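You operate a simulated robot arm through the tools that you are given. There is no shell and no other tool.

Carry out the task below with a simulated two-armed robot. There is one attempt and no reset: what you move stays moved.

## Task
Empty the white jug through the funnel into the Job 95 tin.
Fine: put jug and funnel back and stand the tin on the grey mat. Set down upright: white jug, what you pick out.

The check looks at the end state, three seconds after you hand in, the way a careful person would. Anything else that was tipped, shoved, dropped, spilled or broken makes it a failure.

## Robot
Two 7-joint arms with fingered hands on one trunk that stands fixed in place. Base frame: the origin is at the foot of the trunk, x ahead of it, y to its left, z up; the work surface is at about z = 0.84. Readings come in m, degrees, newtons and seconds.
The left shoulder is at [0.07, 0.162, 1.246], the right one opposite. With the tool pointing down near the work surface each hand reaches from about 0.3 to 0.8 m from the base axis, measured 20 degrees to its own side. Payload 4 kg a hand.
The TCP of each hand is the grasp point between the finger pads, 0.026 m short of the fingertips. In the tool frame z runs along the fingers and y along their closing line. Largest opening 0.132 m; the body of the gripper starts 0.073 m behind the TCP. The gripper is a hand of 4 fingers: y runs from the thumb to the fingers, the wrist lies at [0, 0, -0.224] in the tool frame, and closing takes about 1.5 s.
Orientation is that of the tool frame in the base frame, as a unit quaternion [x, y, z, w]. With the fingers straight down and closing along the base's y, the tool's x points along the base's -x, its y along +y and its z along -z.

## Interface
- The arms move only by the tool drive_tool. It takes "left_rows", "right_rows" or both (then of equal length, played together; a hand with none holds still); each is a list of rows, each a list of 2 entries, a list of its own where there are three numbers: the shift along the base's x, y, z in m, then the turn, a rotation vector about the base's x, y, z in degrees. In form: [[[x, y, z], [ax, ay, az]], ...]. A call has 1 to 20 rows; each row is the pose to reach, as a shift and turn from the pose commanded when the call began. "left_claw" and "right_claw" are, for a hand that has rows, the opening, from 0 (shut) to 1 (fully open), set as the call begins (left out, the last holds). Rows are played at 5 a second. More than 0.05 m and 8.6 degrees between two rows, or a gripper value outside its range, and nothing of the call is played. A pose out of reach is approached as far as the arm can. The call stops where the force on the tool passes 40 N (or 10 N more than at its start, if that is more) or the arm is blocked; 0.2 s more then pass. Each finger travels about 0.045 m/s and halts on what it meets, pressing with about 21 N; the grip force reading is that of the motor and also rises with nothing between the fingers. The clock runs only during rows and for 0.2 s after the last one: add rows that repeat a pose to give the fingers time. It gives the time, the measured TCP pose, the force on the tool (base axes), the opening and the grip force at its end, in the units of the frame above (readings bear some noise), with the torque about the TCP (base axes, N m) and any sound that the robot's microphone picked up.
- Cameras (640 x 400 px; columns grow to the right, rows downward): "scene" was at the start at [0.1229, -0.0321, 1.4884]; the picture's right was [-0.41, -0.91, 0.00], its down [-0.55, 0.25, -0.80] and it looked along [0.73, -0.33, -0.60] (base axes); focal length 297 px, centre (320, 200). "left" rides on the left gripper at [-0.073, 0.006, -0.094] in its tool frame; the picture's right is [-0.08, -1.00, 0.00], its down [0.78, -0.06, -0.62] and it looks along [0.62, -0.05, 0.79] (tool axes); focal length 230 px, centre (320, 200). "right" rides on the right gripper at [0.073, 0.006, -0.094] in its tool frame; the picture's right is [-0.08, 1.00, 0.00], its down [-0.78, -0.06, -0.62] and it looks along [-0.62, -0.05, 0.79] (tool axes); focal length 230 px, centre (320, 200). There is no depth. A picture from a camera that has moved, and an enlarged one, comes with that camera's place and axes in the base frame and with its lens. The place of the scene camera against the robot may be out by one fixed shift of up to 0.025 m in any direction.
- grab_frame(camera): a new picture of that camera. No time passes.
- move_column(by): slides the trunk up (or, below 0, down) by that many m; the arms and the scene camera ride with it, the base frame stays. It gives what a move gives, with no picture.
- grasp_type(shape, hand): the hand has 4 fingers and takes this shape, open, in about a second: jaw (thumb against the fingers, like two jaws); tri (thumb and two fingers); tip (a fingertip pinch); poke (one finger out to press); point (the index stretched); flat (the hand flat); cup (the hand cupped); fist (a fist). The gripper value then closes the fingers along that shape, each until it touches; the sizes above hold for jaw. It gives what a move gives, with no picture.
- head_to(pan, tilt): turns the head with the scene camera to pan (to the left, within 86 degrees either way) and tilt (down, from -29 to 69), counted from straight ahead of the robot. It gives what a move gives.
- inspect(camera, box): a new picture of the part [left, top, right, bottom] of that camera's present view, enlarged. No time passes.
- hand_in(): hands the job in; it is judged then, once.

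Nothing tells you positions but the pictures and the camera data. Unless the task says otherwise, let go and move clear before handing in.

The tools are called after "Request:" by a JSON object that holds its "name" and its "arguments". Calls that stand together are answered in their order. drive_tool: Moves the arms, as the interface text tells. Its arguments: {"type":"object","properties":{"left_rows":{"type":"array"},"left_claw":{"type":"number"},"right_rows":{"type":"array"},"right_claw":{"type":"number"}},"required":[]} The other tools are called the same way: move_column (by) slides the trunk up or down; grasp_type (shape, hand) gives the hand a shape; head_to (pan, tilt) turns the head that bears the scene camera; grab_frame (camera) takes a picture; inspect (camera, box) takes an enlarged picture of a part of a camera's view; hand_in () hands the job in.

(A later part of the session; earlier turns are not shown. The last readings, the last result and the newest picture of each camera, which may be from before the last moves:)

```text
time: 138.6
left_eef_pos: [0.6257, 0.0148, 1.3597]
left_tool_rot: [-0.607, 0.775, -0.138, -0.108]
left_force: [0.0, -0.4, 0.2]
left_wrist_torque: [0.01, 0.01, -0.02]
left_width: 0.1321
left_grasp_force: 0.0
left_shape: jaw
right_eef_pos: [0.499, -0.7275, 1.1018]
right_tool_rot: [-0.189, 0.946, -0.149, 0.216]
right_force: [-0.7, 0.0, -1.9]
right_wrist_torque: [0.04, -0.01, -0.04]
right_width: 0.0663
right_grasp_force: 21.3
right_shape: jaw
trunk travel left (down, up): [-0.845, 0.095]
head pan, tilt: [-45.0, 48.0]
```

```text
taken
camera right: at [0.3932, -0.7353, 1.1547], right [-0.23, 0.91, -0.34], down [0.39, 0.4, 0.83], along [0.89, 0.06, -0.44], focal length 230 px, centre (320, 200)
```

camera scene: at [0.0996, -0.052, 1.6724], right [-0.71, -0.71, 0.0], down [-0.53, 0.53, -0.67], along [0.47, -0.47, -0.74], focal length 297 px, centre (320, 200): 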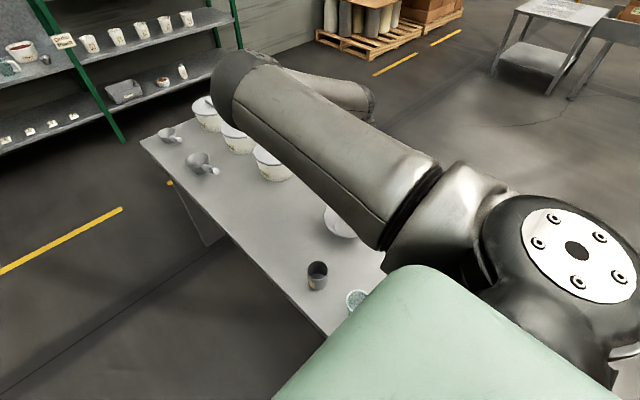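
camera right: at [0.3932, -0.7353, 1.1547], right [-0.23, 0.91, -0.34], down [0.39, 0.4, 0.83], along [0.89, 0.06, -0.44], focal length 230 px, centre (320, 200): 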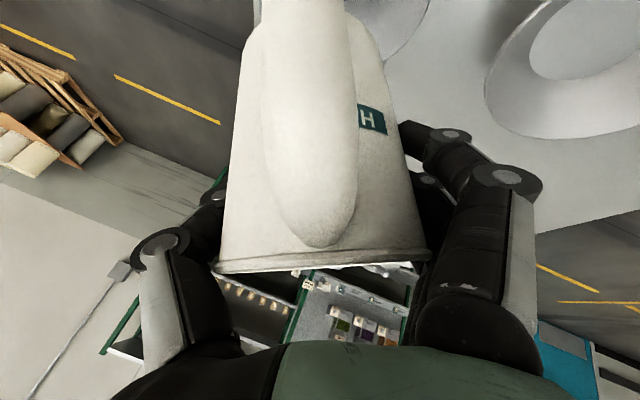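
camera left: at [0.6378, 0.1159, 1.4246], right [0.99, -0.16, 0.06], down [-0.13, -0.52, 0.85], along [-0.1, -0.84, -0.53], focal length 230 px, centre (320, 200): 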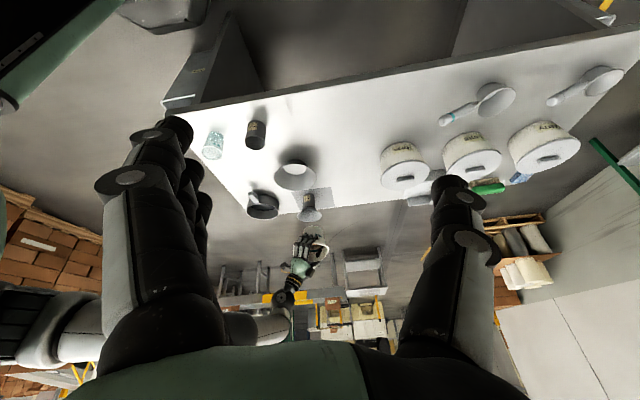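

Good view. I continue tilting (to 50°, beads still well inside) while moving to the far side of the funnel at safe height.

Request:
{"name": "drive_tool", "arguments": {"right_rows": [[[-0.003, -0.0096, 0], [-2, 0.54, 0]], [[-0.007, -0.019, 0], [-4, 1.08, 0]], [[-0.01, -0.029, 0], [-6, 1.6, 0]], [[-0.014, -0.0385, 0], [-8, 2.15, 0]], [[-0.017, -0.048, 0], [-10, 2.7, 0]], [[-0.0205, -0.058, 0], [-12, 3.2, 0]], [[-0.024, -0.067, 0], [-14, 3.8, 0]], [[-0.027, -0.077, 0], [-16, 4.3, 0]], [[-0.031, -0.087, 0], [-18, 4.85, 0]], [[-0.034, -0.096, 0], [-20, 5.4, 0]], [[-0.038, -0.106, 0], [-22, 5.9, 0]], [[-0.041, -0.1155, 0], [-24.15, 6.5, 0]], [[-0.041, -0.1155, 0], [-24.15, 6.5, 0]]]}}

Request:
{"name": "inspect", "arguments": {"camera": "left", "box": [240, 160, 380, 265]}}

Request:
{"name": "grab_frame", "arguments": {"camera": "right"}}

```text
time: 141.4
left_eef_pos: [0.6264, 0.0163, 1.3597]
left_tool_rot: [-0.607, 0.776, -0.137, -0.107]
left_force: [0.7, 0.1, -0.1]
left_wrist_torque: [-0.01, 0.02, 0.03]
left_width: 0.1317
left_grasp_force: 0.0
left_shape: jaw
right_eef_pos: [0.459, -0.8462, 1.1016]
right_tool_rot: [-0.237, 0.905, -0.333, 0.118]
right_force: [-0.7, 0.2, -2.9]
right_wrist_torque: [0.05, 0.01, 0.0]
right_width: 0.0663
right_grasp_force: 21.5
right_shape: jaw
trunk travel left (down, up): [-0.845, 0.095]
head pan, tilt: [-45.0, 48.0]
```

```text
3.81 times, centred on (310, 212) of left
camera zoom: at [0.6381, 0.1162, 1.4245], right [0.99, -0.16, 0.06], down [-0.13, -0.52, 0.85], along [-0.1, -0.84, -0.53], focal length 876 px, centre (358, 152)
```

zoom: 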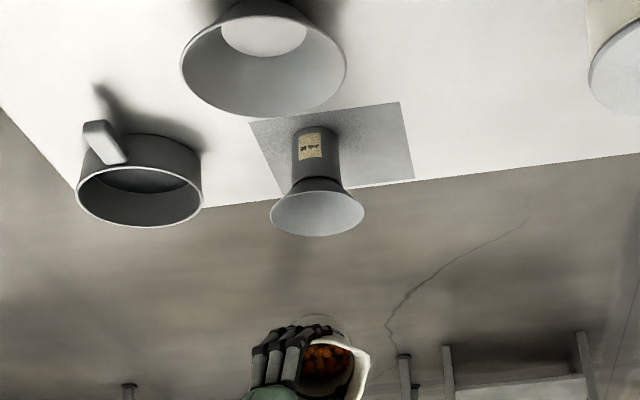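

```text
taken
camera right: at [0.3601, -0.8288, 1.164], right [-0.28, 0.7, -0.65], down [0.47, 0.7, 0.55], along [0.84, -0.15, -0.53], focal length 230 px, centre (320, 200)
```

right: 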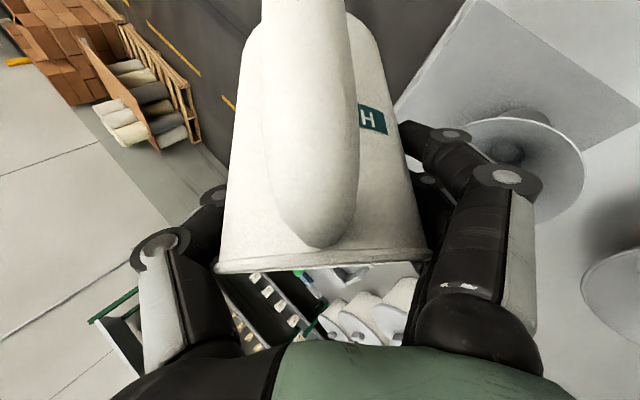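

Beads lie inside the jug, mouth toward the funnel. I lower it to bring the lip about 4 cm above the funnel's centre-near side while tilting to 65° (still short of pouring).

Request:
{"name": "drive_tool", "arguments": {"right_rows": [[[0, 0.001, -0.011], [-1.8, 0.5, 0]], [[0, 0.002, -0.022], [-3.6, 1, 0]], [[0, 0.003, -0.033], [-5.4, 1.45, 0]], [[0, 0.004, -0.044], [-7.2, 1.95, 0]], [[0, 0.006, -0.055], [-9, 2.4, 0]], [[0, 0.007, -0.066], [-10.8, 2.9, 0]], [[0, 0.008, -0.076], [-12.6, 3.4, 0]], [[0, 0.009, -0.086], [-14.5, 3.9, 0]], [[0, 0.009, -0.086], [-14.5, 3.9, 0]]]}}

Request:
{"name": "inspect", "arguments": {"camera": "left", "box": [260, 170, 360, 245]}}

Request:
{"name": "grab_frame", "arguments": {"camera": "right"}}

Request:
{"name": "grab_frame", "arguments": {"camera": "scene"}}

```text
time: 143.4
left_eef_pos: [0.6258, 0.0156, 1.3613]
left_tool_rot: [-0.607, 0.776, -0.136, -0.106]
left_force: [-0.3, 0.8, 0.0]
left_wrist_torque: [0.01, -0.03, 0.03]
left_width: 0.1319
left_grasp_force: 0.0
left_shape: jaw
right_eef_pos: [0.4587, -0.8346, 1.0165]
right_tool_rot: [-0.261, 0.859, -0.437, 0.057]
right_force: [-0.2, 0.7, -1.5]
right_wrist_torque: [0.06, -0.06, -0.03]
right_width: 0.0662
right_grasp_force: 21.3
right_shape: jaw
trunk travel left (down, up): [-0.845, 0.095]
head pan, tilt: [-45.0, 48.0]
```

```text
5.33 times, centred on (310, 208) of left
camera zoom: at [0.6379, 0.116, 1.4247], right [0.99, -0.16, 0.06], down [-0.13, -0.52, 0.85], along [-0.1, -0.84, -0.53], focal length 1227 px, centre (373, 160)
```

zoom: 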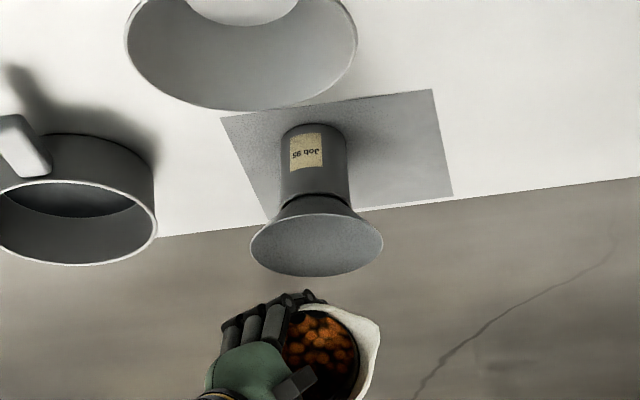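

```text
taken
camera right: at [0.3635, -0.8021, 1.0777], right [-0.33, 0.52, -0.79], down [0.5, 0.81, 0.32], along [0.8, -0.28, -0.53], focal length 230 px, centre (320, 200)
```

right: 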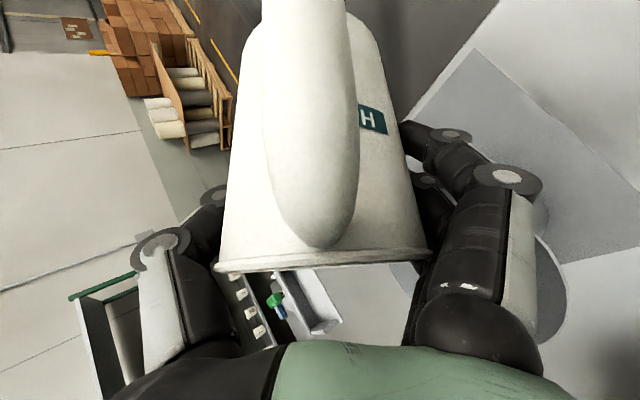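

```text
taken
camera scene: at [0.0993, -0.0529, 1.5924], right [-0.71, -0.71, 0.0], down [-0.53, 0.53, -0.67], along [0.47, -0.47, -0.74], focal length 297 px, centre (320, 200)
```

scene: 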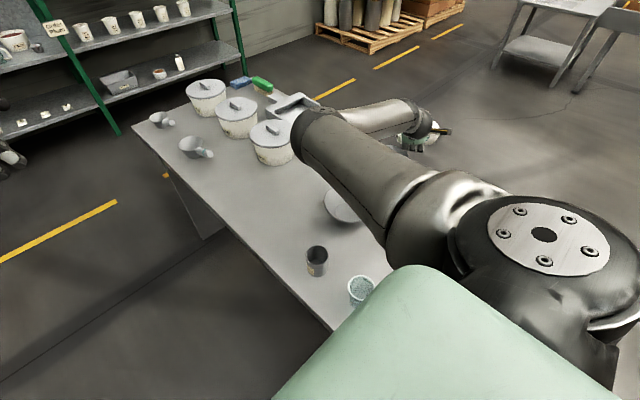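

Geometry matches expectations: the lip is right above the near part of the funnel. I begin tilting slowly from 65° to 75°, pivoting about the lip.

Request:
{"name": "drive_tool", "arguments": {"right_rows": [[[0.0001, 0.0005, 0.001], [-0.97, 0.26, 0]], [[0.0002, 0.0008, 0.0015], [-1.45, 0.39, 0]], [[0.0003, 0.001, 0.002], [-1.93, 0.52, 0]], [[0.0003, 0.0013, 0.0025], [-2.42, 0.65, 0]], [[0.0004, 0.0015, 0.003], [-2.9, 0.78, 0]], [[0.0005, 0.0018, 0.0035], [-3.38, 0.91, 0]], [[0.0005, 0.002, 0.004], [-3.86, 1.04, 0]], [[0.0006, 0.0023, 0.0045], [-4.35, 1.16, 0]], [[0.0007, 0.0026, 0.005], [-4.83, 1.29, 0]], [[0.0008, 0.0028, 0.0054], [-5.3, 1.42, 0]], [[0.0009, 0.003, 0.0058], [-5.8, 1.55, 0]], [[0.001, 0.0033, 0.0063], [-6.3, 1.68, 0]], [[0.001, 0.0036, 0.0068], [-6.8, 1.81, 0]], [[0.0011, 0.0038, 0.0073], [-7.25, 1.94, 0]], [[0.0012, 0.004, 0.0078], [-7.73, 2.07, 0]], [[0.0012, 0.0043, 0.0082], [-8.2, 2.2, 0]], [[0.0013, 0.0046, 0.0087], [-8.7, 2.33, 0]], [[0.0014, 0.0049, 0.0092], [-9.2, 2.46, 0]], [[0.0014, 0.0051, 0.0097], [-9.66, 2.59, 0]], [[0.0014, 0.0051, 0.0097], [-9.66, 2.59, 0]]]}}

Request:
{"name": "inspect", "arguments": {"camera": "left", "box": [260, 170, 360, 245]}}

```text
time: 147.6
left_eef_pos: [0.6251, 0.0148, 1.3611]
left_tool_rot: [-0.606, 0.776, -0.137, -0.107]
left_force: [-0.3, 0.5, -0.9]
left_wrist_torque: [0.02, 0.05, -0.01]
left_width: 0.132
left_grasp_force: 0.0
left_shape: jaw
right_eef_pos: [0.4594, -0.8295, 1.0258]
right_tool_rot: [-0.275, 0.82, -0.502, 0.015]
right_force: [-0.8, 0.4, -1.6]
right_wrist_torque: [0.01, -0.06, 0.01]
right_width: 0.0661
right_grasp_force: 21.0
right_shape: jaw
trunk travel left (down, up): [-0.845, 0.095]
head pan, tilt: [-45.0, 48.0]
```

```text
5.33 times, centred on (310, 208) of left
camera zoom: at [0.638, 0.1161, 1.4246], right [0.99, -0.16, 0.06], down [-0.13, -0.52, 0.85], along [-0.1, -0.84, -0.53], focal length 1227 px, centre (373, 160)
```

zoom: 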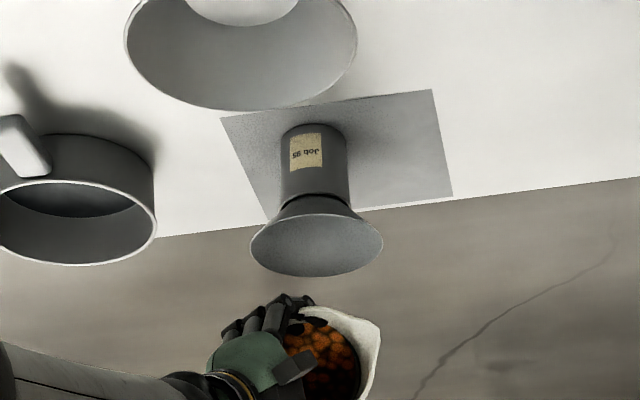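

No beads have left yet. Continuing more slowly, 75° to 81°.

Request:
{"name": "drive_tool", "arguments": {"right_rows": [[[0, 0.0002, 0.0003], [-0.3, 0.08, 0]], [[0.0001, 0.0004, 0.0005], [-0.6, 0.16, 0]], [[0.0001, 0.0006, 0.0008], [-0.9, 0.24, 0]], [[0.0002, 0.0008, 0.0011], [-1.2, 0.32, 0]], [[0.0002, 0.001, 0.0014], [-1.5, 0.4, 0]], [[0.0003, 0.0012, 0.0016], [-1.8, 0.48, 0]], [[0.0003, 0.0014, 0.0019], [-2.1, 0.56, 0]], [[0.0004, 0.0016, 0.0022], [-2.4, 0.64, 0]], [[0.0004, 0.0018, 0.0025], [-2.7, 0.72, 0]], [[0.0005, 0.002, 0.0028], [-3.0, 0.8, 0]], [[0.0005, 0.0022, 0.003], [-3.3, 0.88, 0]], [[0.0006, 0.0024, 0.0033], [-3.6, 0.96, 0]], [[0.0006, 0.0026, 0.0036], [-3.9, 1.04, 0]], [[0.0007, 0.0028, 0.0038], [-4.2, 1.12, 0]], [[0.0008, 0.003, 0.0041], [-4.5, 1.2, 0]], [[0.0008, 0.0032, 0.0044], [-4.8, 1.28, 0]], [[0.0009, 0.0034, 0.0046], [-5.1, 1.36, 0]], [[0.0009, 0.0036, 0.0049], [-5.4, 1.44, 0]], [[0.001, 0.0038, 0.0052], [-5.8, 1.55, 0]], [[0.001, 0.0038, 0.0052], [-5.8, 1.55, 0]]]}}

Request:
{"name": "inspect", "arguments": {"camera": "left", "box": [260, 170, 360, 245]}}

```text
time: 151.8
left_eef_pos: [0.6252, 0.0165, 1.3608]
left_tool_rot: [-0.607, 0.776, -0.137, -0.107]
left_force: [0.4, 0.0, -0.5]
left_wrist_torque: [-0.02, 0.0, 0.01]
left_width: 0.1319
left_grasp_force: 0.1
left_shape: jaw
right_eef_pos: [0.4609, -0.8264, 1.0298]
right_tool_rot: [-0.282, 0.794, -0.538, -0.01]
right_force: [-0.2, 0.1, -1.2]
right_wrist_torque: [0.07, 0.0, 0.0]
right_width: 0.0663
right_grasp_force: 20.6
right_shape: jaw
trunk travel left (down, up): [-0.845, 0.095]
head pan, tilt: [-45.0, 48.0]
```

```text
5.33 times, centred on (310, 208) of left
camera zoom: at [0.638, 0.1161, 1.4246], right [0.99, -0.16, 0.06], down [-0.13, -0.52, 0.85], along [-0.1, -0.84, -0.53], focal length 1227 px, centre (373, 160)
```

zoom: 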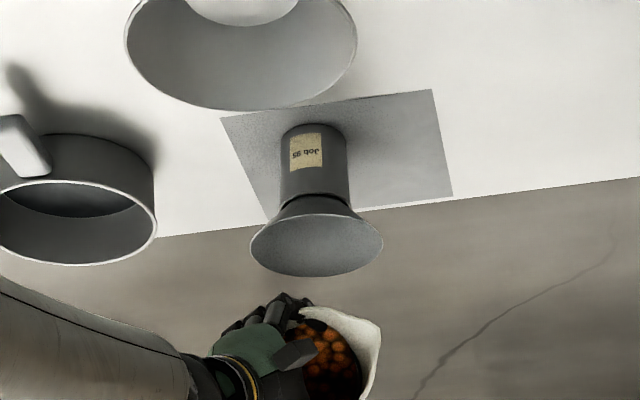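

Request:
{"name": "inspect", "arguments": {"camera": "left", "box": [290, 205, 340, 240]}}

Request:
{"name": "grab_frame", "arguments": {"camera": "right"}}

```text
11.43 times, centred on (315, 222) of left
camera zoom: at [0.638, 0.1161, 1.4246], right [0.99, -0.16, 0.06], down [-0.13, -0.52, 0.85], along [-0.1, -0.84, -0.53], focal length 2629 px, centre (377, -57)
```

zoom: 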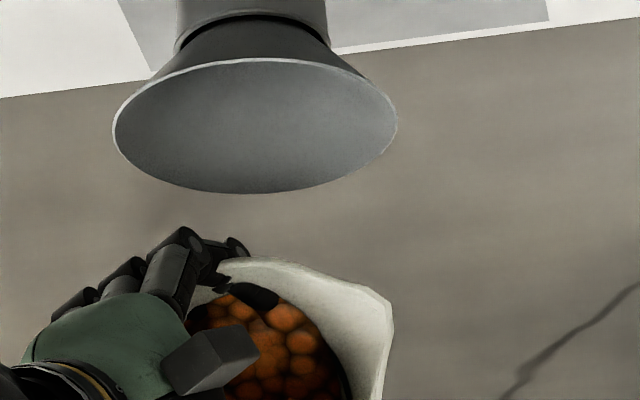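

```text
taken
camera right: at [0.3704, -0.7765, 1.0875], right [-0.39, 0.29, -0.87], down [0.51, 0.86, 0.06], along [0.76, -0.42, -0.49], focal length 230 px, centre (320, 200)
```

right: 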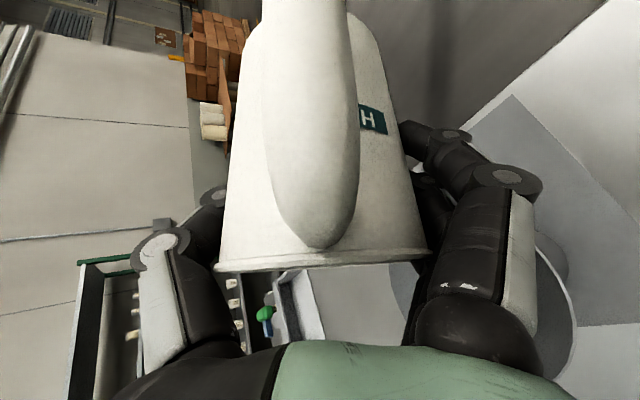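

Beads are piled right up to the lip. Continuing slowly from 81° to 87°.

Request:
{"name": "drive_tool", "arguments": {"right_rows": [[[0.0001, 0.0002, 0.0003], [-0.3, 0.08, 0]], [[0.0001, 0.0004, 0.0005], [-0.6, 0.16, 0]], [[0.0002, 0.0006, 0.0008], [-0.9, 0.24, 0]], [[0.0002, 0.0008, 0.001], [-1.2, 0.32, 0]], [[0.0003, 0.001, 0.0013], [-1.5, 0.4, 0]], [[0.0003, 0.0012, 0.0015], [-1.8, 0.48, 0]], [[0.0004, 0.0014, 0.0018], [-2.1, 0.56, 0]], [[0.0004, 0.0016, 0.002], [-2.4, 0.64, 0]], [[0.0005, 0.0018, 0.0022], [-2.7, 0.72, 0]], [[0.0005, 0.0021, 0.0025], [-3.0, 0.8, 0]], [[0.0006, 0.0023, 0.0027], [-3.3, 0.88, 0]], [[0.0006, 0.0026, 0.003], [-3.6, 0.96, 0]], [[0.0007, 0.0028, 0.0032], [-3.9, 1.04, 0]], [[0.0007, 0.003, 0.0034], [-4.2, 1.12, 0]], [[0.0008, 0.0032, 0.0037], [-4.5, 1.2, 0]], [[0.0009, 0.0034, 0.0039], [-4.8, 1.28, 0]], [[0.001, 0.0036, 0.0042], [-5.1, 1.36, 0]], [[0.001, 0.0039, 0.0044], [-5.4, 1.44, 0]], [[0.0011, 0.0042, 0.0048], [-5.8, 1.55, 0]], [[0.0011, 0.0042, 0.0048], [-5.8, 1.55, 0]]]}}

Request:
{"name": "inspect", "arguments": {"camera": "left", "box": [280, 190, 350, 240]}}

```text
time: 156.0
left_eef_pos: [0.6265, 0.0143, 1.3595]
left_tool_rot: [-0.606, 0.776, -0.136, -0.107]
left_force: [0.3, 0.3, 0.4]
left_wrist_torque: [0.03, -0.02, 0.0]
left_width: 0.132
left_grasp_force: 0.0
left_shape: jaw
right_eef_pos: [0.4608, -0.8227, 1.0356]
right_tool_rot: [-0.289, 0.765, -0.575, -0.035]
right_force: [0.2, 1.1, -0.9]
right_wrist_torque: [0.04, -0.02, -0.02]
right_width: 0.0662
right_grasp_force: 21.0
right_shape: jaw
trunk travel left (down, up): [-0.845, 0.095]
head pan, tilt: [-45.0, 48.0]
```

```text
8.00 times, centred on (315, 215) of left
camera zoom: at [0.638, 0.1161, 1.4246], right [0.99, -0.16, 0.06], down [-0.13, -0.52, 0.85], along [-0.1, -0.84, -0.53], focal length 1841 px, centre (360, 80)
```

zoom: 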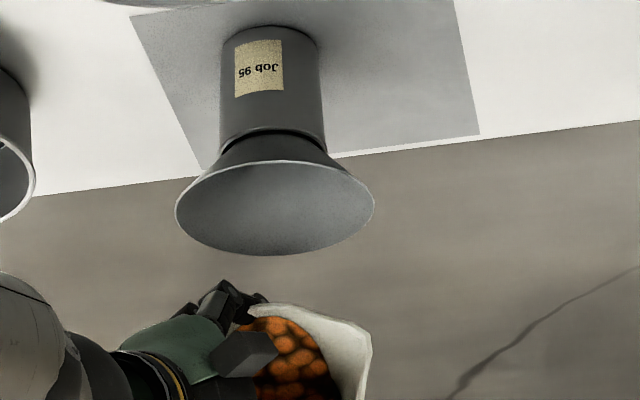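

Beads have reached the lip. Continuing to about 92°.

Request:
{"name": "drive_tool", "arguments": {"right_rows": [[[0.0001, 0.0002, 0.0002], [-0.25, 0.07, 0]], [[0.0001, 0.0004, 0.0004], [-0.5, 0.13, 0]], [[0.0002, 0.0006, 0.0006], [-0.75, 0.2, 0]], [[0.0002, 0.0008, 0.0008], [-1.0, 0.27, 0]], [[0.0003, 0.001, 0.001], [-1.25, 0.33, 0]], [[0.0003, 0.0012, 0.0012], [-1.5, 0.4, 0]], [[0.0004, 0.0014, 0.0013], [-1.75, 0.47, 0]], [[0.0004, 0.0016, 0.0015], [-2.0, 0.53, 0]], [[0.0005, 0.0018, 0.0017], [-2.25, 0.6, 0]], [[0.0005, 0.002, 0.0019], [-2.5, 0.67, 0]], [[0.0006, 0.0022, 0.0021], [-2.75, 0.73, 0]], [[0.0006, 0.0024, 0.0023], [-3.0, 0.8, 0]], [[0.0007, 0.0026, 0.0024], [-3.25, 0.87, 0]], [[0.0008, 0.0028, 0.0026], [-3.5, 0.93, 0]], [[0.0008, 0.003, 0.0028], [-3.75, 1.0, 0]], [[0.0009, 0.0032, 0.003], [-4.0, 1.07, 0]], [[0.0009, 0.0034, 0.0032], [-4.25, 1.13, 0]], [[0.001, 0.0036, 0.0034], [-4.5, 1.2, 0]], [[0.001, 0.0038, 0.0036], [-4.83, 1.29, 0]], [[0.001, 0.0038, 0.0036], [-4.83, 1.29, 0]]]}}

Request:
{"name": "inspect", "arguments": {"camera": "left", "box": [280, 190, 350, 240]}}

```text
time: 160.2
left_eef_pos: [0.6264, 0.0163, 1.3602]
left_tool_rot: [-0.606, 0.776, -0.137, -0.107]
left_force: [0.2, -1.1, -0.2]
left_wrist_torque: [-0.01, -0.01, -0.02]
left_width: 0.1318
left_grasp_force: 0.0
left_shape: jaw
right_eef_pos: [0.4625, -0.8182, 1.0392]
right_tool_rot: [-0.293, 0.74, -0.603, -0.057]
right_force: [0.0, -0.9, -1.2]
right_wrist_torque: [0.05, -0.04, -0.03]
right_width: 0.0662
right_grasp_force: 20.5
right_shape: jaw
trunk travel left (down, up): [-0.845, 0.095]
head pan, tilt: [-45.0, 48.0]
```

```text
8.00 times, centred on (315, 215) of left
camera zoom: at [0.638, 0.1161, 1.4246], right [0.99, -0.16, 0.06], down [-0.13, -0.52, 0.85], along [-0.1, -0.84, -0.53], focal length 1841 px, centre (360, 80)
```

zoom: 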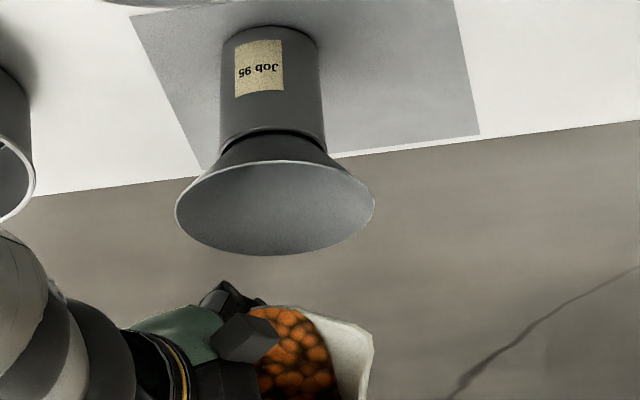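

Beads now fill the mouth at the lip. Continuing very slowly to 96°.

Request:
{"name": "drive_tool", "arguments": {"right_rows": [[[0.0001, 0.0002, 0.0001], [-0.2, 0.05, 0]], [[0.0001, 0.0004, 0.0003], [-0.4, 0.11, 0]], [[0.0001, 0.0005, 0.0004], [-0.6, 0.16, 0]], [[0.0002, 0.0007, 0.0006], [-0.8, 0.21, 0]], [[0.0002, 0.0009, 0.0007], [-1.0, 0.27, 0]], [[0.0003, 0.001, 0.0008], [-1.2, 0.32, 0]], [[0.0003, 0.0012, 0.001], [-1.4, 0.38, 0]], [[0.0004, 0.0014, 0.0011], [-1.6, 0.43, 0]], [[0.0004, 0.0016, 0.0012], [-1.8, 0.48, 0]], [[0.0005, 0.0018, 0.0014], [-2.0, 0.54, 0]], [[0.0005, 0.0019, 0.0015], [-2.2, 0.59, 0]], [[0.0005, 0.0021, 0.0016], [-2.4, 0.64, 0]], [[0.0006, 0.0023, 0.0018], [-2.6, 0.7, 0]], [[0.0006, 0.0025, 0.0019], [-2.8, 0.75, 0]], [[0.0007, 0.0026, 0.002], [-3.0, 0.8, 0]], [[0.0007, 0.0028, 0.0022], [-3.2, 0.86, 0]], [[0.0008, 0.003, 0.0023], [-3.4, 0.91, 0]], [[0.0008, 0.0032, 0.0025], [-3.6, 0.97, 0]], [[0.0009, 0.0034, 0.0027], [-3.86, 1.04, 0]], [[0.0009, 0.0034, 0.0027], [-3.86, 1.04, 0]]]}}

Request:
{"name": "inspect", "arguments": {"camera": "left", "box": [280, 190, 350, 240]}}

```text
time: 164.4
left_eef_pos: [0.6259, 0.0172, 1.36]
left_tool_rot: [-0.607, 0.776, -0.137, -0.107]
left_force: [0.6, 0.2, 0.1]
left_wrist_torque: [-0.03, -0.01, 0.04]
left_width: 0.1319
left_grasp_force: 0.1
left_shape: jaw
right_eef_pos: [0.4641, -0.8156, 1.0408]
right_tool_rot: [-0.297, 0.719, -0.624, -0.073]
right_force: [0.3, 0.3, -1.4]
right_wrist_torque: [0.04, -0.02, 0.03]
right_width: 0.0663
right_grasp_force: 20.8
right_shape: jaw
trunk travel left (down, up): [-0.845, 0.095]
head pan, tilt: [-45.0, 48.0]
```

```text
8.00 times, centred on (315, 215) of left
camera zoom: at [0.638, 0.1162, 1.4246], right [0.99, -0.16, 0.06], down [-0.13, -0.52, 0.85], along [-0.1, -0.84, -0.53], focal length 1841 px, centre (360, 80)
```

zoom: 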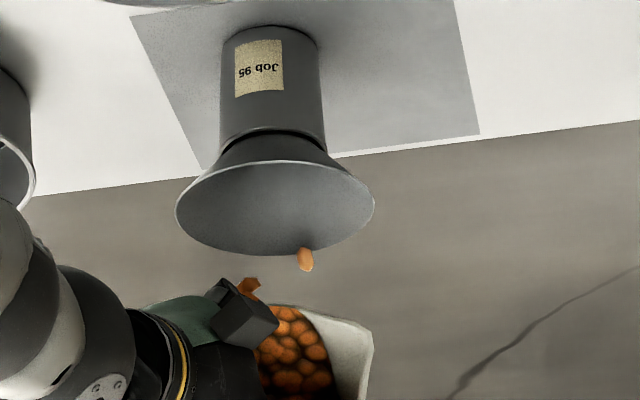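

Beads are starting to fall, one or two at a time, into the funnel. I shift the lip 8 mm further toward the funnel centre and hold this angle to let them flow.

Request:
{"name": "drive_tool", "arguments": {"right_rows": [[[0.0005, 0.002, 0], [0, 0, 0]], [[0.001, 0.004, 0], [0, 0, 0]], [[0.0015, 0.006, 0], [0, 0, 0]], [[0.002, 0.008, 0], [0, 0, 0]], [[0.002, 0.008, 0], [0, 0, 0]], [[0.002, 0.008, 0], [0, 0, 0]], [[0.002, 0.008, 0], [0, 0, 0]], [[0.002, 0.008, 0], [0, 0, 0]], [[0.002, 0.008, 0], [0, 0, 0]], [[0.002, 0.008, 0], [0, 0, 0]]]}}

Request:
{"name": "inspect", "arguments": {"camera": "left", "box": [280, 190, 350, 240]}}

Request:
{"name": "grab_frame", "arguments": {"camera": "scene"}}

```text
time: 166.6
left_eef_pos: [0.6264, 0.0158, 1.3599]
left_tool_rot: [-0.606, 0.776, -0.137, -0.107]
left_force: [0.7, 0.0, -0.1]
left_wrist_torque: [0.0, 0.0, 0.01]
left_width: 0.1317
left_grasp_force: 0.1
left_shape: jaw
right_eef_pos: [0.4655, -0.8071, 1.0407]
right_tool_rot: [-0.297, 0.718, -0.625, -0.072]
right_force: [0.7, 0.2, -1.2]
right_wrist_torque: [0.08, -0.01, 0.01]
right_width: 0.0659
right_grasp_force: 20.7
right_shape: jaw
trunk travel left (down, up): [-0.845, 0.095]
head pan, tilt: [-45.0, 48.0]
```

```text
8.00 times, centred on (315, 215) of left
camera zoom: at [0.638, 0.1162, 1.4246], right [0.99, -0.16, 0.06], down [-0.13, -0.52, 0.85], along [-0.1, -0.84, -0.53], focal length 1841 px, centre (360, 80)
```

zoom: 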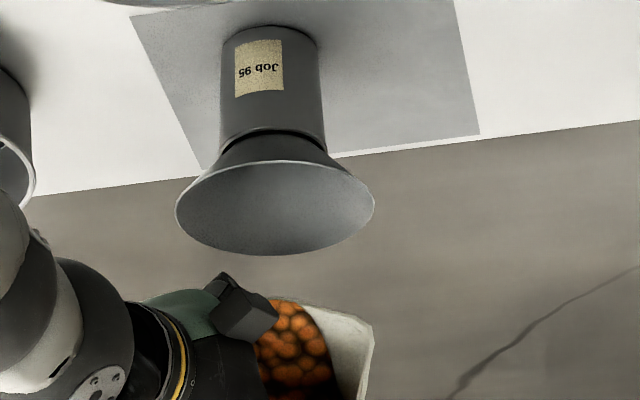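

```text
taken
camera scene: at [0.0995, -0.0527, 1.5924], right [-0.71, -0.71, 0.0], down [-0.53, 0.53, -0.67], along [0.47, -0.47, -0.74], focal length 297 px, centre (320, 200)
```

scene: 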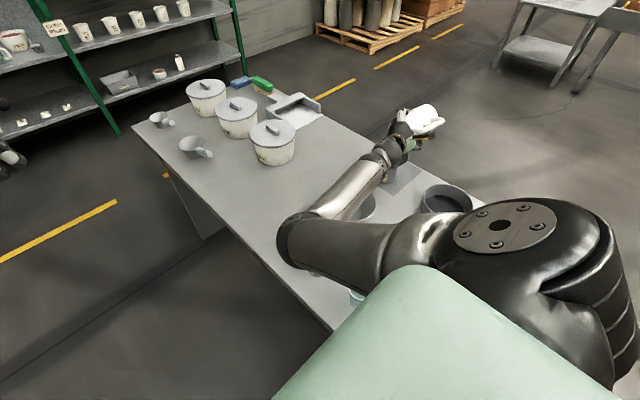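

Flow paused; the elbow has come lower but is still about 20 cm above anything on the table. I tilt on slowly to 100°.

Request:
{"name": "drive_tool", "arguments": {"right_rows": [[[0.0001, 0.0002, 0.0001], [-0.2, 0.05, 0]], [[0.0001, 0.0004, 0.0003], [-0.4, 0.11, 0]], [[0.0001, 0.0005, 0.0004], [-0.6, 0.16, 0]], [[0.0002, 0.0007, 0.0005], [-0.8, 0.21, 0]], [[0.0002, 0.0009, 0.0006], [-1.0, 0.27, 0]], [[0.0003, 0.001, 0.0007], [-1.2, 0.32, 0]], [[0.0003, 0.0012, 0.0008], [-1.4, 0.38, 0]], [[0.0004, 0.0014, 0.0009], [-1.6, 0.43, 0]], [[0.0004, 0.0016, 0.001], [-1.8, 0.48, 0]], [[0.0005, 0.0018, 0.0012], [-2.0, 0.54, 0]], [[0.0005, 0.0019, 0.0013], [-2.2, 0.59, 0]], [[0.0005, 0.0021, 0.0014], [-2.4, 0.64, 0]], [[0.0006, 0.0023, 0.0015], [-2.6, 0.7, 0]], [[0.0006, 0.0025, 0.0016], [-2.8, 0.75, 0]], [[0.0007, 0.0026, 0.0017], [-3.0, 0.8, 0]], [[0.0007, 0.0028, 0.0018], [-3.2, 0.86, 0]], [[0.0008, 0.003, 0.002], [-3.4, 0.91, 0]], [[0.0008, 0.0032, 0.0022], [-3.6, 0.97, 0]], [[0.0009, 0.0034, 0.0024], [-3.86, 1.04, 0]], [[0.0009, 0.0034, 0.0024], [-3.86, 1.04, 0]]]}}

Request:
{"name": "inspect", "arguments": {"camera": "left", "box": [280, 190, 350, 240]}}

```text
time: 170.8
left_eef_pos: [0.6258, 0.0167, 1.3606]
left_tool_rot: [-0.607, 0.776, -0.136, -0.107]
left_force: [-0.3, -0.2, 0.3]
left_wrist_torque: [0.01, 0.01, 0.0]
left_width: 0.1321
left_grasp_force: 0.0
left_shape: jaw
right_eef_pos: [0.4657, -0.8041, 1.0439]
right_tool_rot: [-0.3, 0.697, -0.645, -0.09]
right_force: [0.2, 0.0, -1.8]
right_wrist_torque: [0.06, -0.01, 0.03]
right_width: 0.0659
right_grasp_force: 21.1
right_shape: jaw
trunk travel left (down, up): [-0.845, 0.095]
head pan, tilt: [-45.0, 48.0]
```

```text
8.00 times, centred on (315, 215) of left
camera zoom: at [0.638, 0.1162, 1.4246], right [0.99, -0.16, 0.06], down [-0.13, -0.52, 0.85], along [-0.1, -0.84, -0.53], focal length 1841 px, centre (360, 80)
```

zoom: 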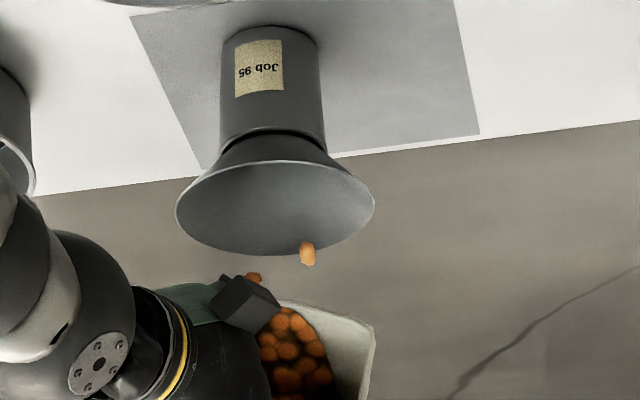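

Beads continue dropping one at a time into the funnel. Continuing to 104°.

Request:
{"name": "drive_tool", "arguments": {"right_rows": [[[0.0001, 0.0002, 0.0001], [-0.2, 0.05, 0]], [[0.0001, 0.0004, 0.0002], [-0.4, 0.11, 0]], [[0.0001, 0.0005, 0.0003], [-0.6, 0.16, 0]], [[0.0002, 0.0007, 0.0004], [-0.8, 0.21, 0]], [[0.0002, 0.0009, 0.0005], [-1.0, 0.27, 0]], [[0.0003, 0.0011, 0.0006], [-1.2, 0.32, 0]], [[0.0003, 0.0013, 0.0007], [-1.4, 0.38, 0]], [[0.0004, 0.0015, 0.0008], [-1.6, 0.43, 0]], [[0.0004, 0.0017, 0.0009], [-1.8, 0.48, 0]], [[0.0005, 0.0019, 0.001], [-2.0, 0.54, 0]], [[0.0005, 0.002, 0.0011], [-2.2, 0.59, 0]], [[0.0006, 0.0022, 0.0012], [-2.4, 0.64, 0]], [[0.0006, 0.0024, 0.0013], [-2.6, 0.7, 0]], [[0.0007, 0.0026, 0.0014], [-2.8, 0.75, 0]], [[0.0007, 0.0028, 0.0015], [-3.0, 0.8, 0]], [[0.0008, 0.003, 0.0016], [-3.2, 0.86, 0]], [[0.0008, 0.0032, 0.0017], [-3.4, 0.91, 0]], [[0.0009, 0.0034, 0.0018], [-3.6, 0.97, 0]], [[0.0009, 0.0036, 0.002], [-3.86, 1.04, 0]], [[0.0009, 0.0036, 0.002], [-3.86, 1.04, 0]]]}}

Request:
{"name": "inspect", "arguments": {"camera": "left", "box": [280, 190, 350, 240]}}

Request:
{"name": "grab_frame", "arguments": {"camera": "scene"}}

Request:
{"name": "grab_frame", "arguments": {"camera": "right"}}

```text
time: 175.0
left_eef_pos: [0.6263, 0.0157, 1.3607]
left_tool_rot: [-0.607, 0.775, -0.137, -0.108]
left_force: [-0.5, -0.3, -0.2]
left_wrist_torque: [0.01, 0.0, 0.01]
left_width: 0.1317
left_grasp_force: 0.0
left_shape: jaw
right_eef_pos: [0.4679, -0.7992, 1.0463]
right_tool_rot: [-0.303, 0.674, -0.666, -0.106]
right_force: [-0.3, -0.1, -0.3]
right_wrist_torque: [0.06, -0.03, 0.05]
right_width: 0.0661
right_grasp_force: 20.9
right_shape: jaw
trunk travel left (down, up): [-0.845, 0.095]
head pan, tilt: [-45.0, 48.0]
```

```text
8.00 times, centred on (315, 215) of left
camera zoom: at [0.6379, 0.1163, 1.4246], right [0.99, -0.16, 0.06], down [-0.13, -0.52, 0.85], along [-0.1, -0.84, -0.53], focal length 1841 px, centre (360, 80)
```

zoom: 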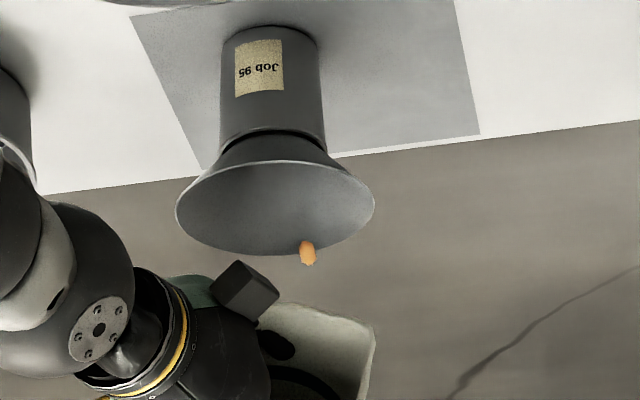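

```text
taken
camera scene: at [0.0994, -0.0525, 1.5924], right [-0.71, -0.71, 0.0], down [-0.53, 0.53, -0.67], along [0.47, -0.47, -0.74], focal length 297 px, centre (320, 200)
```

scene: 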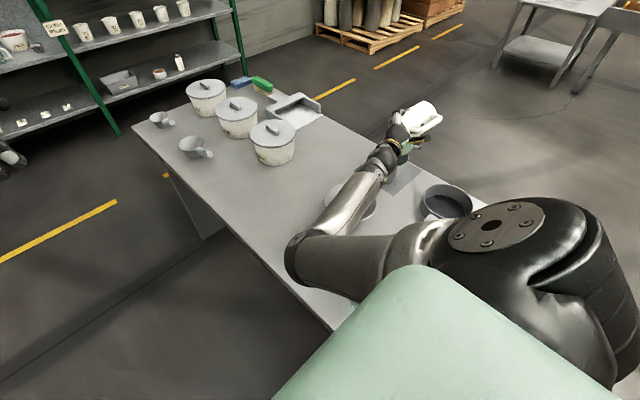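

```text
taken
camera right: at [0.3825, -0.7301, 1.0898], right [-0.49, -0.05, -0.87], down [0.5, 0.81, -0.32], along [0.72, -0.59, -0.37], focal length 230 px, centre (320, 200)
```

right: 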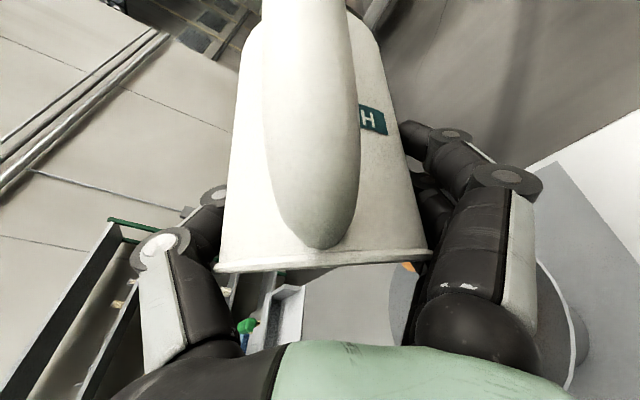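

The jug now looks empty. I hold a moment and look again, since one bead shows near the funnel's rim.

Request:
{"name": "drive_tool", "arguments": {"right_rows": [[[0, 0, 0], [0, 0, 0]], [[0, 0, 0], [0, 0, 0]], [[0, 0, 0], [0, 0, 0]], [[0, 0, 0], [0, 0, 0]]]}}

Request:
{"name": "inspect", "arguments": {"camera": "left", "box": [280, 190, 350, 240]}}

Request:
{"name": "inspect", "arguments": {"camera": "scene", "box": [360, 80, 480, 200]}}

```text
time: 176.0
left_eef_pos: [0.6255, 0.0169, 1.3616]
left_tool_rot: [-0.606, 0.776, -0.136, -0.107]
left_force: [0.3, 0.5, 0.1]
left_wrist_torque: [-0.01, -0.01, -0.04]
left_width: 0.1321
left_grasp_force: 0.0
left_shape: jaw
right_eef_pos: [0.4677, -0.8002, 1.0459]
right_tool_rot: [-0.303, 0.673, -0.667, -0.105]
right_force: [-0.2, -0.1, -1.1]
right_wrist_torque: [0.04, -0.04, 0.0]
right_width: 0.0662
right_grasp_force: 21.0
right_shape: jaw
trunk travel left (down, up): [-0.845, 0.095]
head pan, tilt: [-45.0, 48.0]
```

```text
8.00 times, centred on (315, 215) of left
camera zoom: at [0.6379, 0.1163, 1.4246], right [0.99, -0.16, 0.06], down [-0.13, -0.52, 0.85], along [-0.1, -0.84, -0.53], focal length 1841 px, centre (360, 80)
```

zoom: 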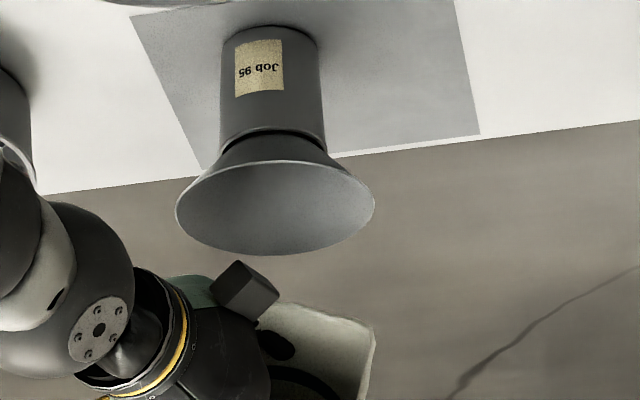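

```text
3.33 times, centred on (420, 140) of scene
camera zoom: at [0.0994, -0.0526, 1.5924], right [-0.71, -0.71, 0.0], down [-0.53, 0.53, -0.67], along [0.47, -0.47, -0.74], focal length 991 px, centre (-13, 400)
```

zoom: 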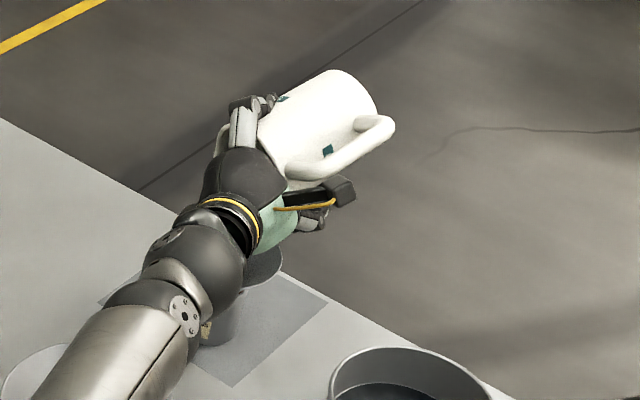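

That bead fell in; nothing is lying on the rim or mat. I tilt on to 110° to make sure the jug empties fully.

Request:
{"name": "drive_tool", "arguments": {"right_rows": [[[0.0001, 0.0006, 0.0003], [-0.6, 0.16, 0]], [[0.0003, 0.0012, 0.0006], [-1.2, 0.31, 0]], [[0.0005, 0.0018, 0.0009], [-1.8, 0.47, 0]], [[0.0006, 0.0024, 0.0012], [-2.4, 0.62, 0]], [[0.0008, 0.003, 0.0014], [-3.0, 0.78, 0]], [[0.001, 0.0036, 0.0017], [-3.6, 0.93, 0]], [[0.0011, 0.0042, 0.002], [-4.2, 1.09, 0]], [[0.0013, 0.0048, 0.0023], [-4.8, 1.25, 0]], [[0.0015, 0.0054, 0.0025], [-5.3, 1.4, 0]], [[0.0016, 0.0059, 0.0027], [-5.8, 1.55, 0]], [[0.0016, 0.0059, 0.0027], [-5.8, 1.55, 0]], [[0.0016, 0.0059, 0.0027], [-5.8, 1.55, 0]], [[0.0016, 0.0059, 0.0027], [-5.8, 1.55, 0]], [[0.0016, 0.0059, 0.0027], [-5.8, 1.55, 0]], [[0.0016, 0.0059, 0.0027], [-5.8, 1.55, 0]]]}}

Request:
{"name": "inspect", "arguments": {"camera": "left", "box": [280, 190, 350, 240]}}

Request:
{"name": "grab_frame", "arguments": {"camera": "right"}}

```text
time: 179.2
left_eef_pos: [0.6255, 0.0153, 1.3605]
left_tool_rot: [-0.607, 0.775, -0.137, -0.107]
left_force: [0.5, -0.6, 0.5]
left_wrist_torque: [-0.01, 0.02, 0.01]
left_width: 0.132
left_grasp_force: 0.0
left_shape: jaw
right_eef_pos: [0.4688, -0.7945, 1.0484]
right_tool_rot: [0.307, -0.638, 0.695, 0.13]
right_force: [-0.2, -0.2, -0.9]
right_wrist_torque: [-0.01, -0.05, -0.02]
right_width: 0.0662
right_grasp_force: 21.0
right_shape: jaw
trunk travel left (down, up): [-0.845, 0.095]
head pan, tilt: [-45.0, 48.0]
```

```text
8.00 times, centred on (315, 215) of left
camera zoom: at [0.6379, 0.1163, 1.4246], right [0.99, -0.16, 0.06], down [-0.13, -0.52, 0.85], along [-0.1, -0.84, -0.53], focal length 1841 px, centre (360, 80)
```

zoom: 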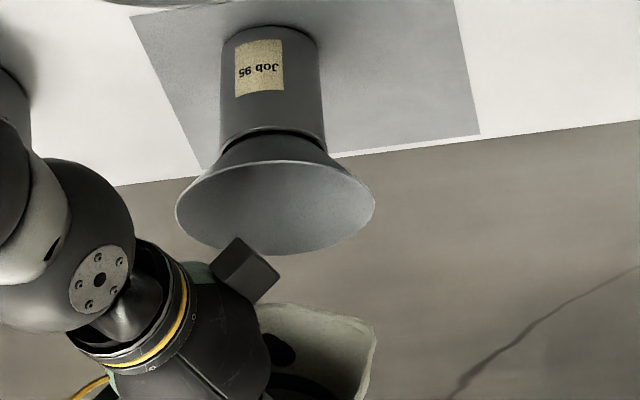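

```text
taken
camera right: at [0.385, -0.7207, 1.0872], right [-0.51, -0.14, -0.85], down [0.49, 0.77, -0.41], along [0.71, -0.62, -0.33], focal length 230 px, centre (320, 200)
```

right: 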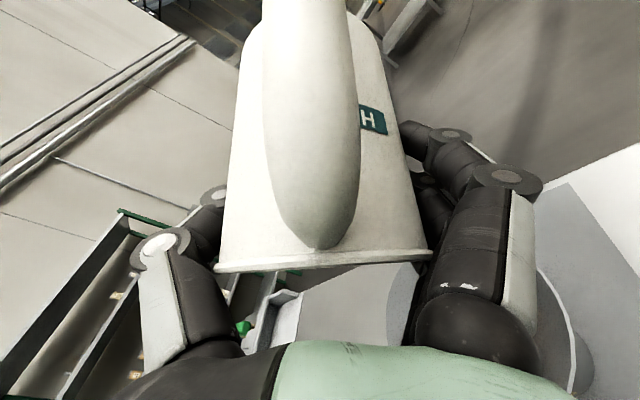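

The jug looks empty at 110°. I tilt it back slowly while raising it a bit, reversing the same motion.

Request:
{"name": "drive_tool", "arguments": {"right_rows": [[[-0.0005, -0.0017, 0.002], [2.2, -0.58, 0]], [[-0.0009, -0.0034, 0.004], [4.35, -1.17, 0]], [[-0.0014, -0.0051, 0.006], [6.5, -1.75, 0]], [[-0.0018, -0.0068, 0.008], [8.7, -2.33, 0]], [[-0.0023, -0.0085, 0.01], [10.9, -2.91, 0]], [[-0.0027, -0.0101, 0.012], [13, -3.5, 0]], [[-0.0032, -0.0118, 0.014], [15.2, -4.08, 0]], [[-0.0036, -0.0135, 0.016], [17.4, -4.66, 0]], [[-0.0041, -0.0152, 0.018], [19.6, -5.24, 0]], [[-0.0046, -0.0169, 0.02], [21.7, -5.83, 0]], [[-0.005, -0.0186, 0.022], [23.9, -6.4, 0]], [[-0.0055, -0.0203, 0.024], [26.1, -7, 0]], [[-0.0059, -0.022, 0.026], [28.3, -7.57, 0]], [[-0.0064, -0.0237, 0.028], [30.4, -8.16, 0]], [[-0.0068, -0.0254, 0.03], [32.6, -8.74, 0]], [[-0.0073, -0.027, 0.032], [34.8, -9.32, 0]], [[-0.0077, -0.0287, 0.034], [37, -9.9, 0]], [[-0.0082, -0.0304, 0.036], [39.1, -10.5, 0]], [[-0.0086, -0.0321, 0.038], [41.3, -11.1, 0]], [[-0.0091, -0.0338, 0.04], [43.5, -11.65, 0]]]}}

Request:
{"name": "inspect", "arguments": {"camera": "left", "box": [270, 180, 350, 240]}}

Request:
{"name": "grab_frame", "arguments": {"camera": "right"}}

```text
time: 183.4
left_eef_pos: [0.6262, 0.0152, 1.3605]
left_tool_rot: [-0.607, 0.776, -0.137, -0.107]
left_force: [-0.1, 0.1, -0.1]
left_wrist_torque: [-0.01, 0.03, 0.01]
left_width: 0.132
left_grasp_force: 0.1
left_shape: jaw
right_eef_pos: [0.461, -0.8299, 1.0895]
right_tool_rot: [-0.261, 0.859, -0.436, 0.057]
right_force: [-0.5, 0.0, -0.6]
right_wrist_torque: [0.02, 0.0, 0.0]
right_width: 0.0658
right_grasp_force: 21.1
right_shape: jaw
trunk travel left (down, up): [-0.845, 0.095]
head pan, tilt: [-45.0, 48.0]
```

```text
6.67 times, centred on (310, 210) of left
camera zoom: at [0.6378, 0.1159, 1.4247], right [0.99, -0.16, 0.06], down [-0.13, -0.52, 0.85], along [-0.1, -0.84, -0.53], focal length 1534 px, centre (387, 133)
```

zoom: 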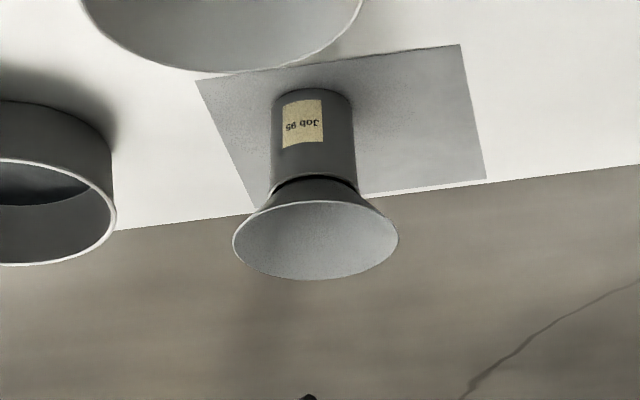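

```text
taken
camera right: at [0.3661, -0.7959, 1.1517], right [-0.33, 0.52, -0.79], down [0.5, 0.81, 0.32], along [0.8, -0.28, -0.53], focal length 230 px, centre (320, 200)
```

right: 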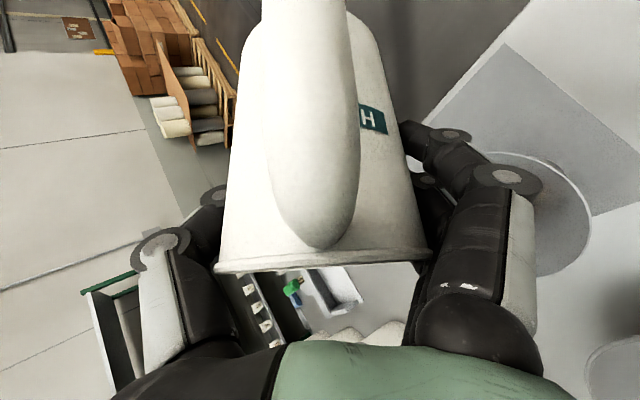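

Request:
{"name": "inspect", "arguments": {"camera": "left", "box": [270, 220, 350, 280]}}

Request:
{"name": "inspect", "arguments": {"camera": "right", "box": [420, 120, 640, 290]}}

```text
6.67 times, centred on (310, 250) of left
camera zoom: at [0.6378, 0.1159, 1.4247], right [0.99, -0.16, 0.06], down [-0.13, -0.52, 0.85], along [-0.1, -0.84, -0.53], focal length 1534 px, centre (387, -133)
```

zoom: 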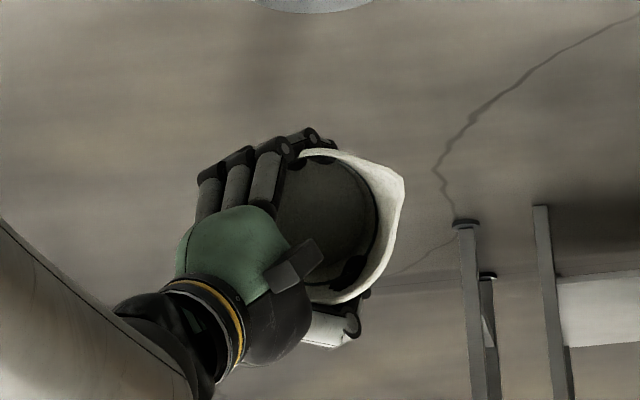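

```text
2.35 times, centred on (530, 205) of right
camera zoom: at [0.3661, -0.7959, 1.1517], right [-0.33, 0.52, -0.79], down [0.5, 0.81, 0.32], along [0.8, -0.28, -0.53], focal length 541 px, centre (-174, 188)
```

zoom: 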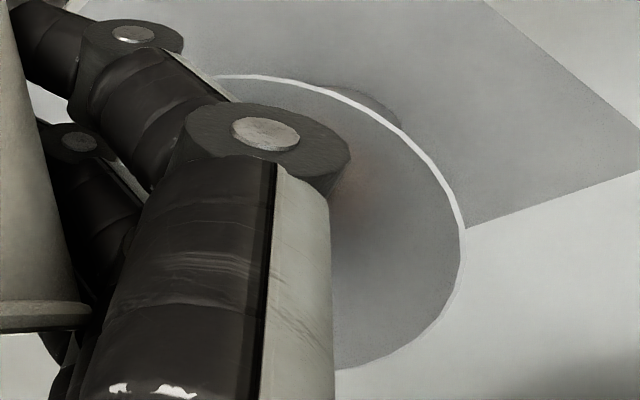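

The jug is completely empty — I can see its bare bottom. I now bring it back upright along the reverse path, high over the funnel.

Request:
{"name": "drive_tool", "arguments": {"right_rows": [[[0, -0.004, 0.008], [3.6, -0.97, 0]], [[-0.001, -0.008, 0.015], [7.25, -1.94, 0]], [[-0.001, -0.012, 0.022], [10.9, -2.9, 0]], [[-0.002, -0.016, 0.028], [14.5, -3.9, 0]], [[-0.001, -0.012, 0.034], [16.4, -4.4, 0]], [[0.002, -0.004, 0.04], [18.4, -4.9, 0]], [[0.005, 0.005, 0.04], [20.3, -5.4, 0]], [[0.008, 0.014, 0.04], [22.2, -5.95, 0]], [[0.011, 0.023, 0.04], [24.2, -6.5, 0]], [[0.014, 0.032, 0.04], [26.1, -7, 0]], [[0.017, 0.042, 0.04], [28, -7.5, 0]], [[0.02, 0.052, 0.04], [30, -8, 0]], [[0.023, 0.062, 0.04], [31.9, -8.5, 0]], [[0.027, 0.072, 0.04], [33.8, -9.06, 0]], [[0.031, 0.082, 0.04], [35.7, -9.6, 0]], [[0.035, 0.092, 0.04], [37.2, -10, 0]], [[0.038, 0.1025, 0.04], [38.6, -10.35, 0]], [[0.038, 0.1025, 0.04], [38.6, -10.35, 0]]]}}

Request:
{"name": "drive_tool", "arguments": {"right_rows": [[[0, 0.003, 0], [0, 0, -2.2]], [[0, 0.006, 0], [0, 0, -4.4]], [[0, 0.009, 0], [0, 0, -6.6]], [[0, 0.012, 0], [0, 0, -8.8]], [[0, 0.015, 0], [0, 0, -11]], [[0, 0.018, 0], [0, 0, -13.2]], [[0, 0.021, 0], [0, 0, -15.4]], [[0, 0.024, 0], [0, 0, -17.6]], [[0, 0.027, 0], [0, 0, -19.8]], [[0, 0.028, 0], [0, 0, -22]], [[0, 0.028, 0], [0, 0, -22]]]}}

Request:
{"name": "grab_frame", "arguments": {"camera": "left"}}

Request:
{"name": "grab_frame", "arguments": {"camera": "right"}}

```text
time: 187.2
left_eef_pos: [0.6266, 0.0155, 1.3595]
left_tool_rot: [-0.608, 0.775, -0.137, -0.106]
left_force: [-0.5, 0.0, 0.4]
left_wrist_torque: [-0.02, -0.02, 0.03]
left_width: 0.1318
left_grasp_force: 0.0
left_shape: jaw
right_eef_pos: [0.4972, -0.7263, 1.1275]
right_tool_rot: [-0.188, 0.946, -0.149, 0.216]
right_force: [-0.1, 0.4, -0.3]
right_wrist_torque: [0.02, 0.01, -0.01]
right_width: 0.0662
right_grasp_force: 21.0
right_shape: jaw
trunk travel left (down, up): [-0.845, 0.095]
head pan, tilt: [-45.0, 48.0]
```

```text
time: 189.6
left_eef_pos: [0.6257, 0.016, 1.3612]
left_tool_rot: [-0.607, 0.775, -0.137, -0.107]
left_force: [0.1, -0.6, -0.3]
left_wrist_torque: [-0.02, 0.01, -0.01]
left_width: 0.1322
left_grasp_force: 0.0
left_shape: jaw
right_eef_pos: [0.4984, -0.6985, 1.1289]
right_tool_rot: [-0.004, 0.965, -0.188, 0.183]
right_force: [-0.9, 0.1, -1.1]
right_wrist_torque: [0.02, -0.02, 0.0]
right_width: 0.066
right_grasp_force: 20.8
right_shape: jaw
trunk travel left (down, up): [-0.845, 0.095]
head pan, tilt: [-45.0, 48.0]
```

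```text
taken
camera left: at [0.6379, 0.1161, 1.4246], right [0.99, -0.16, 0.06], down [-0.13, -0.52, 0.85], along [-0.1, -0.84, -0.53], focal length 230 px, centre (320, 200)
```

left: 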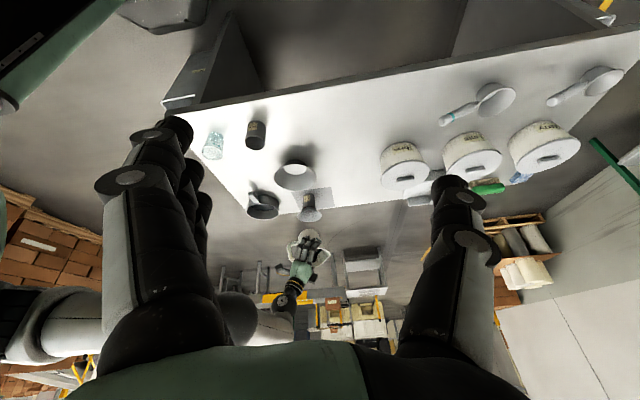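

```text
taken
camera right: at [0.3979, -0.6649, 1.1819], right [0.13, 0.93, -0.34], down [0.51, 0.23, 0.83], along [0.85, -0.28, -0.45], focal length 230 px, centre (320, 200)
```

right: 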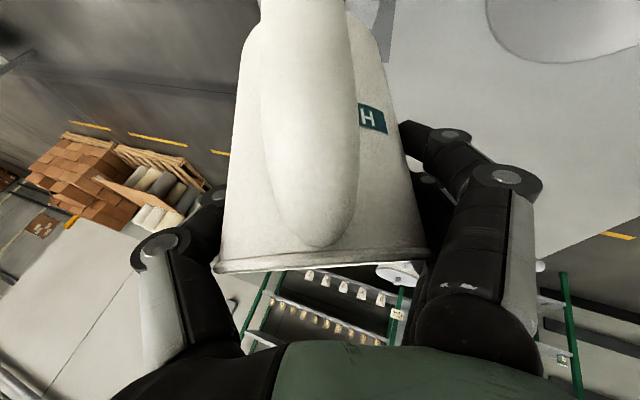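

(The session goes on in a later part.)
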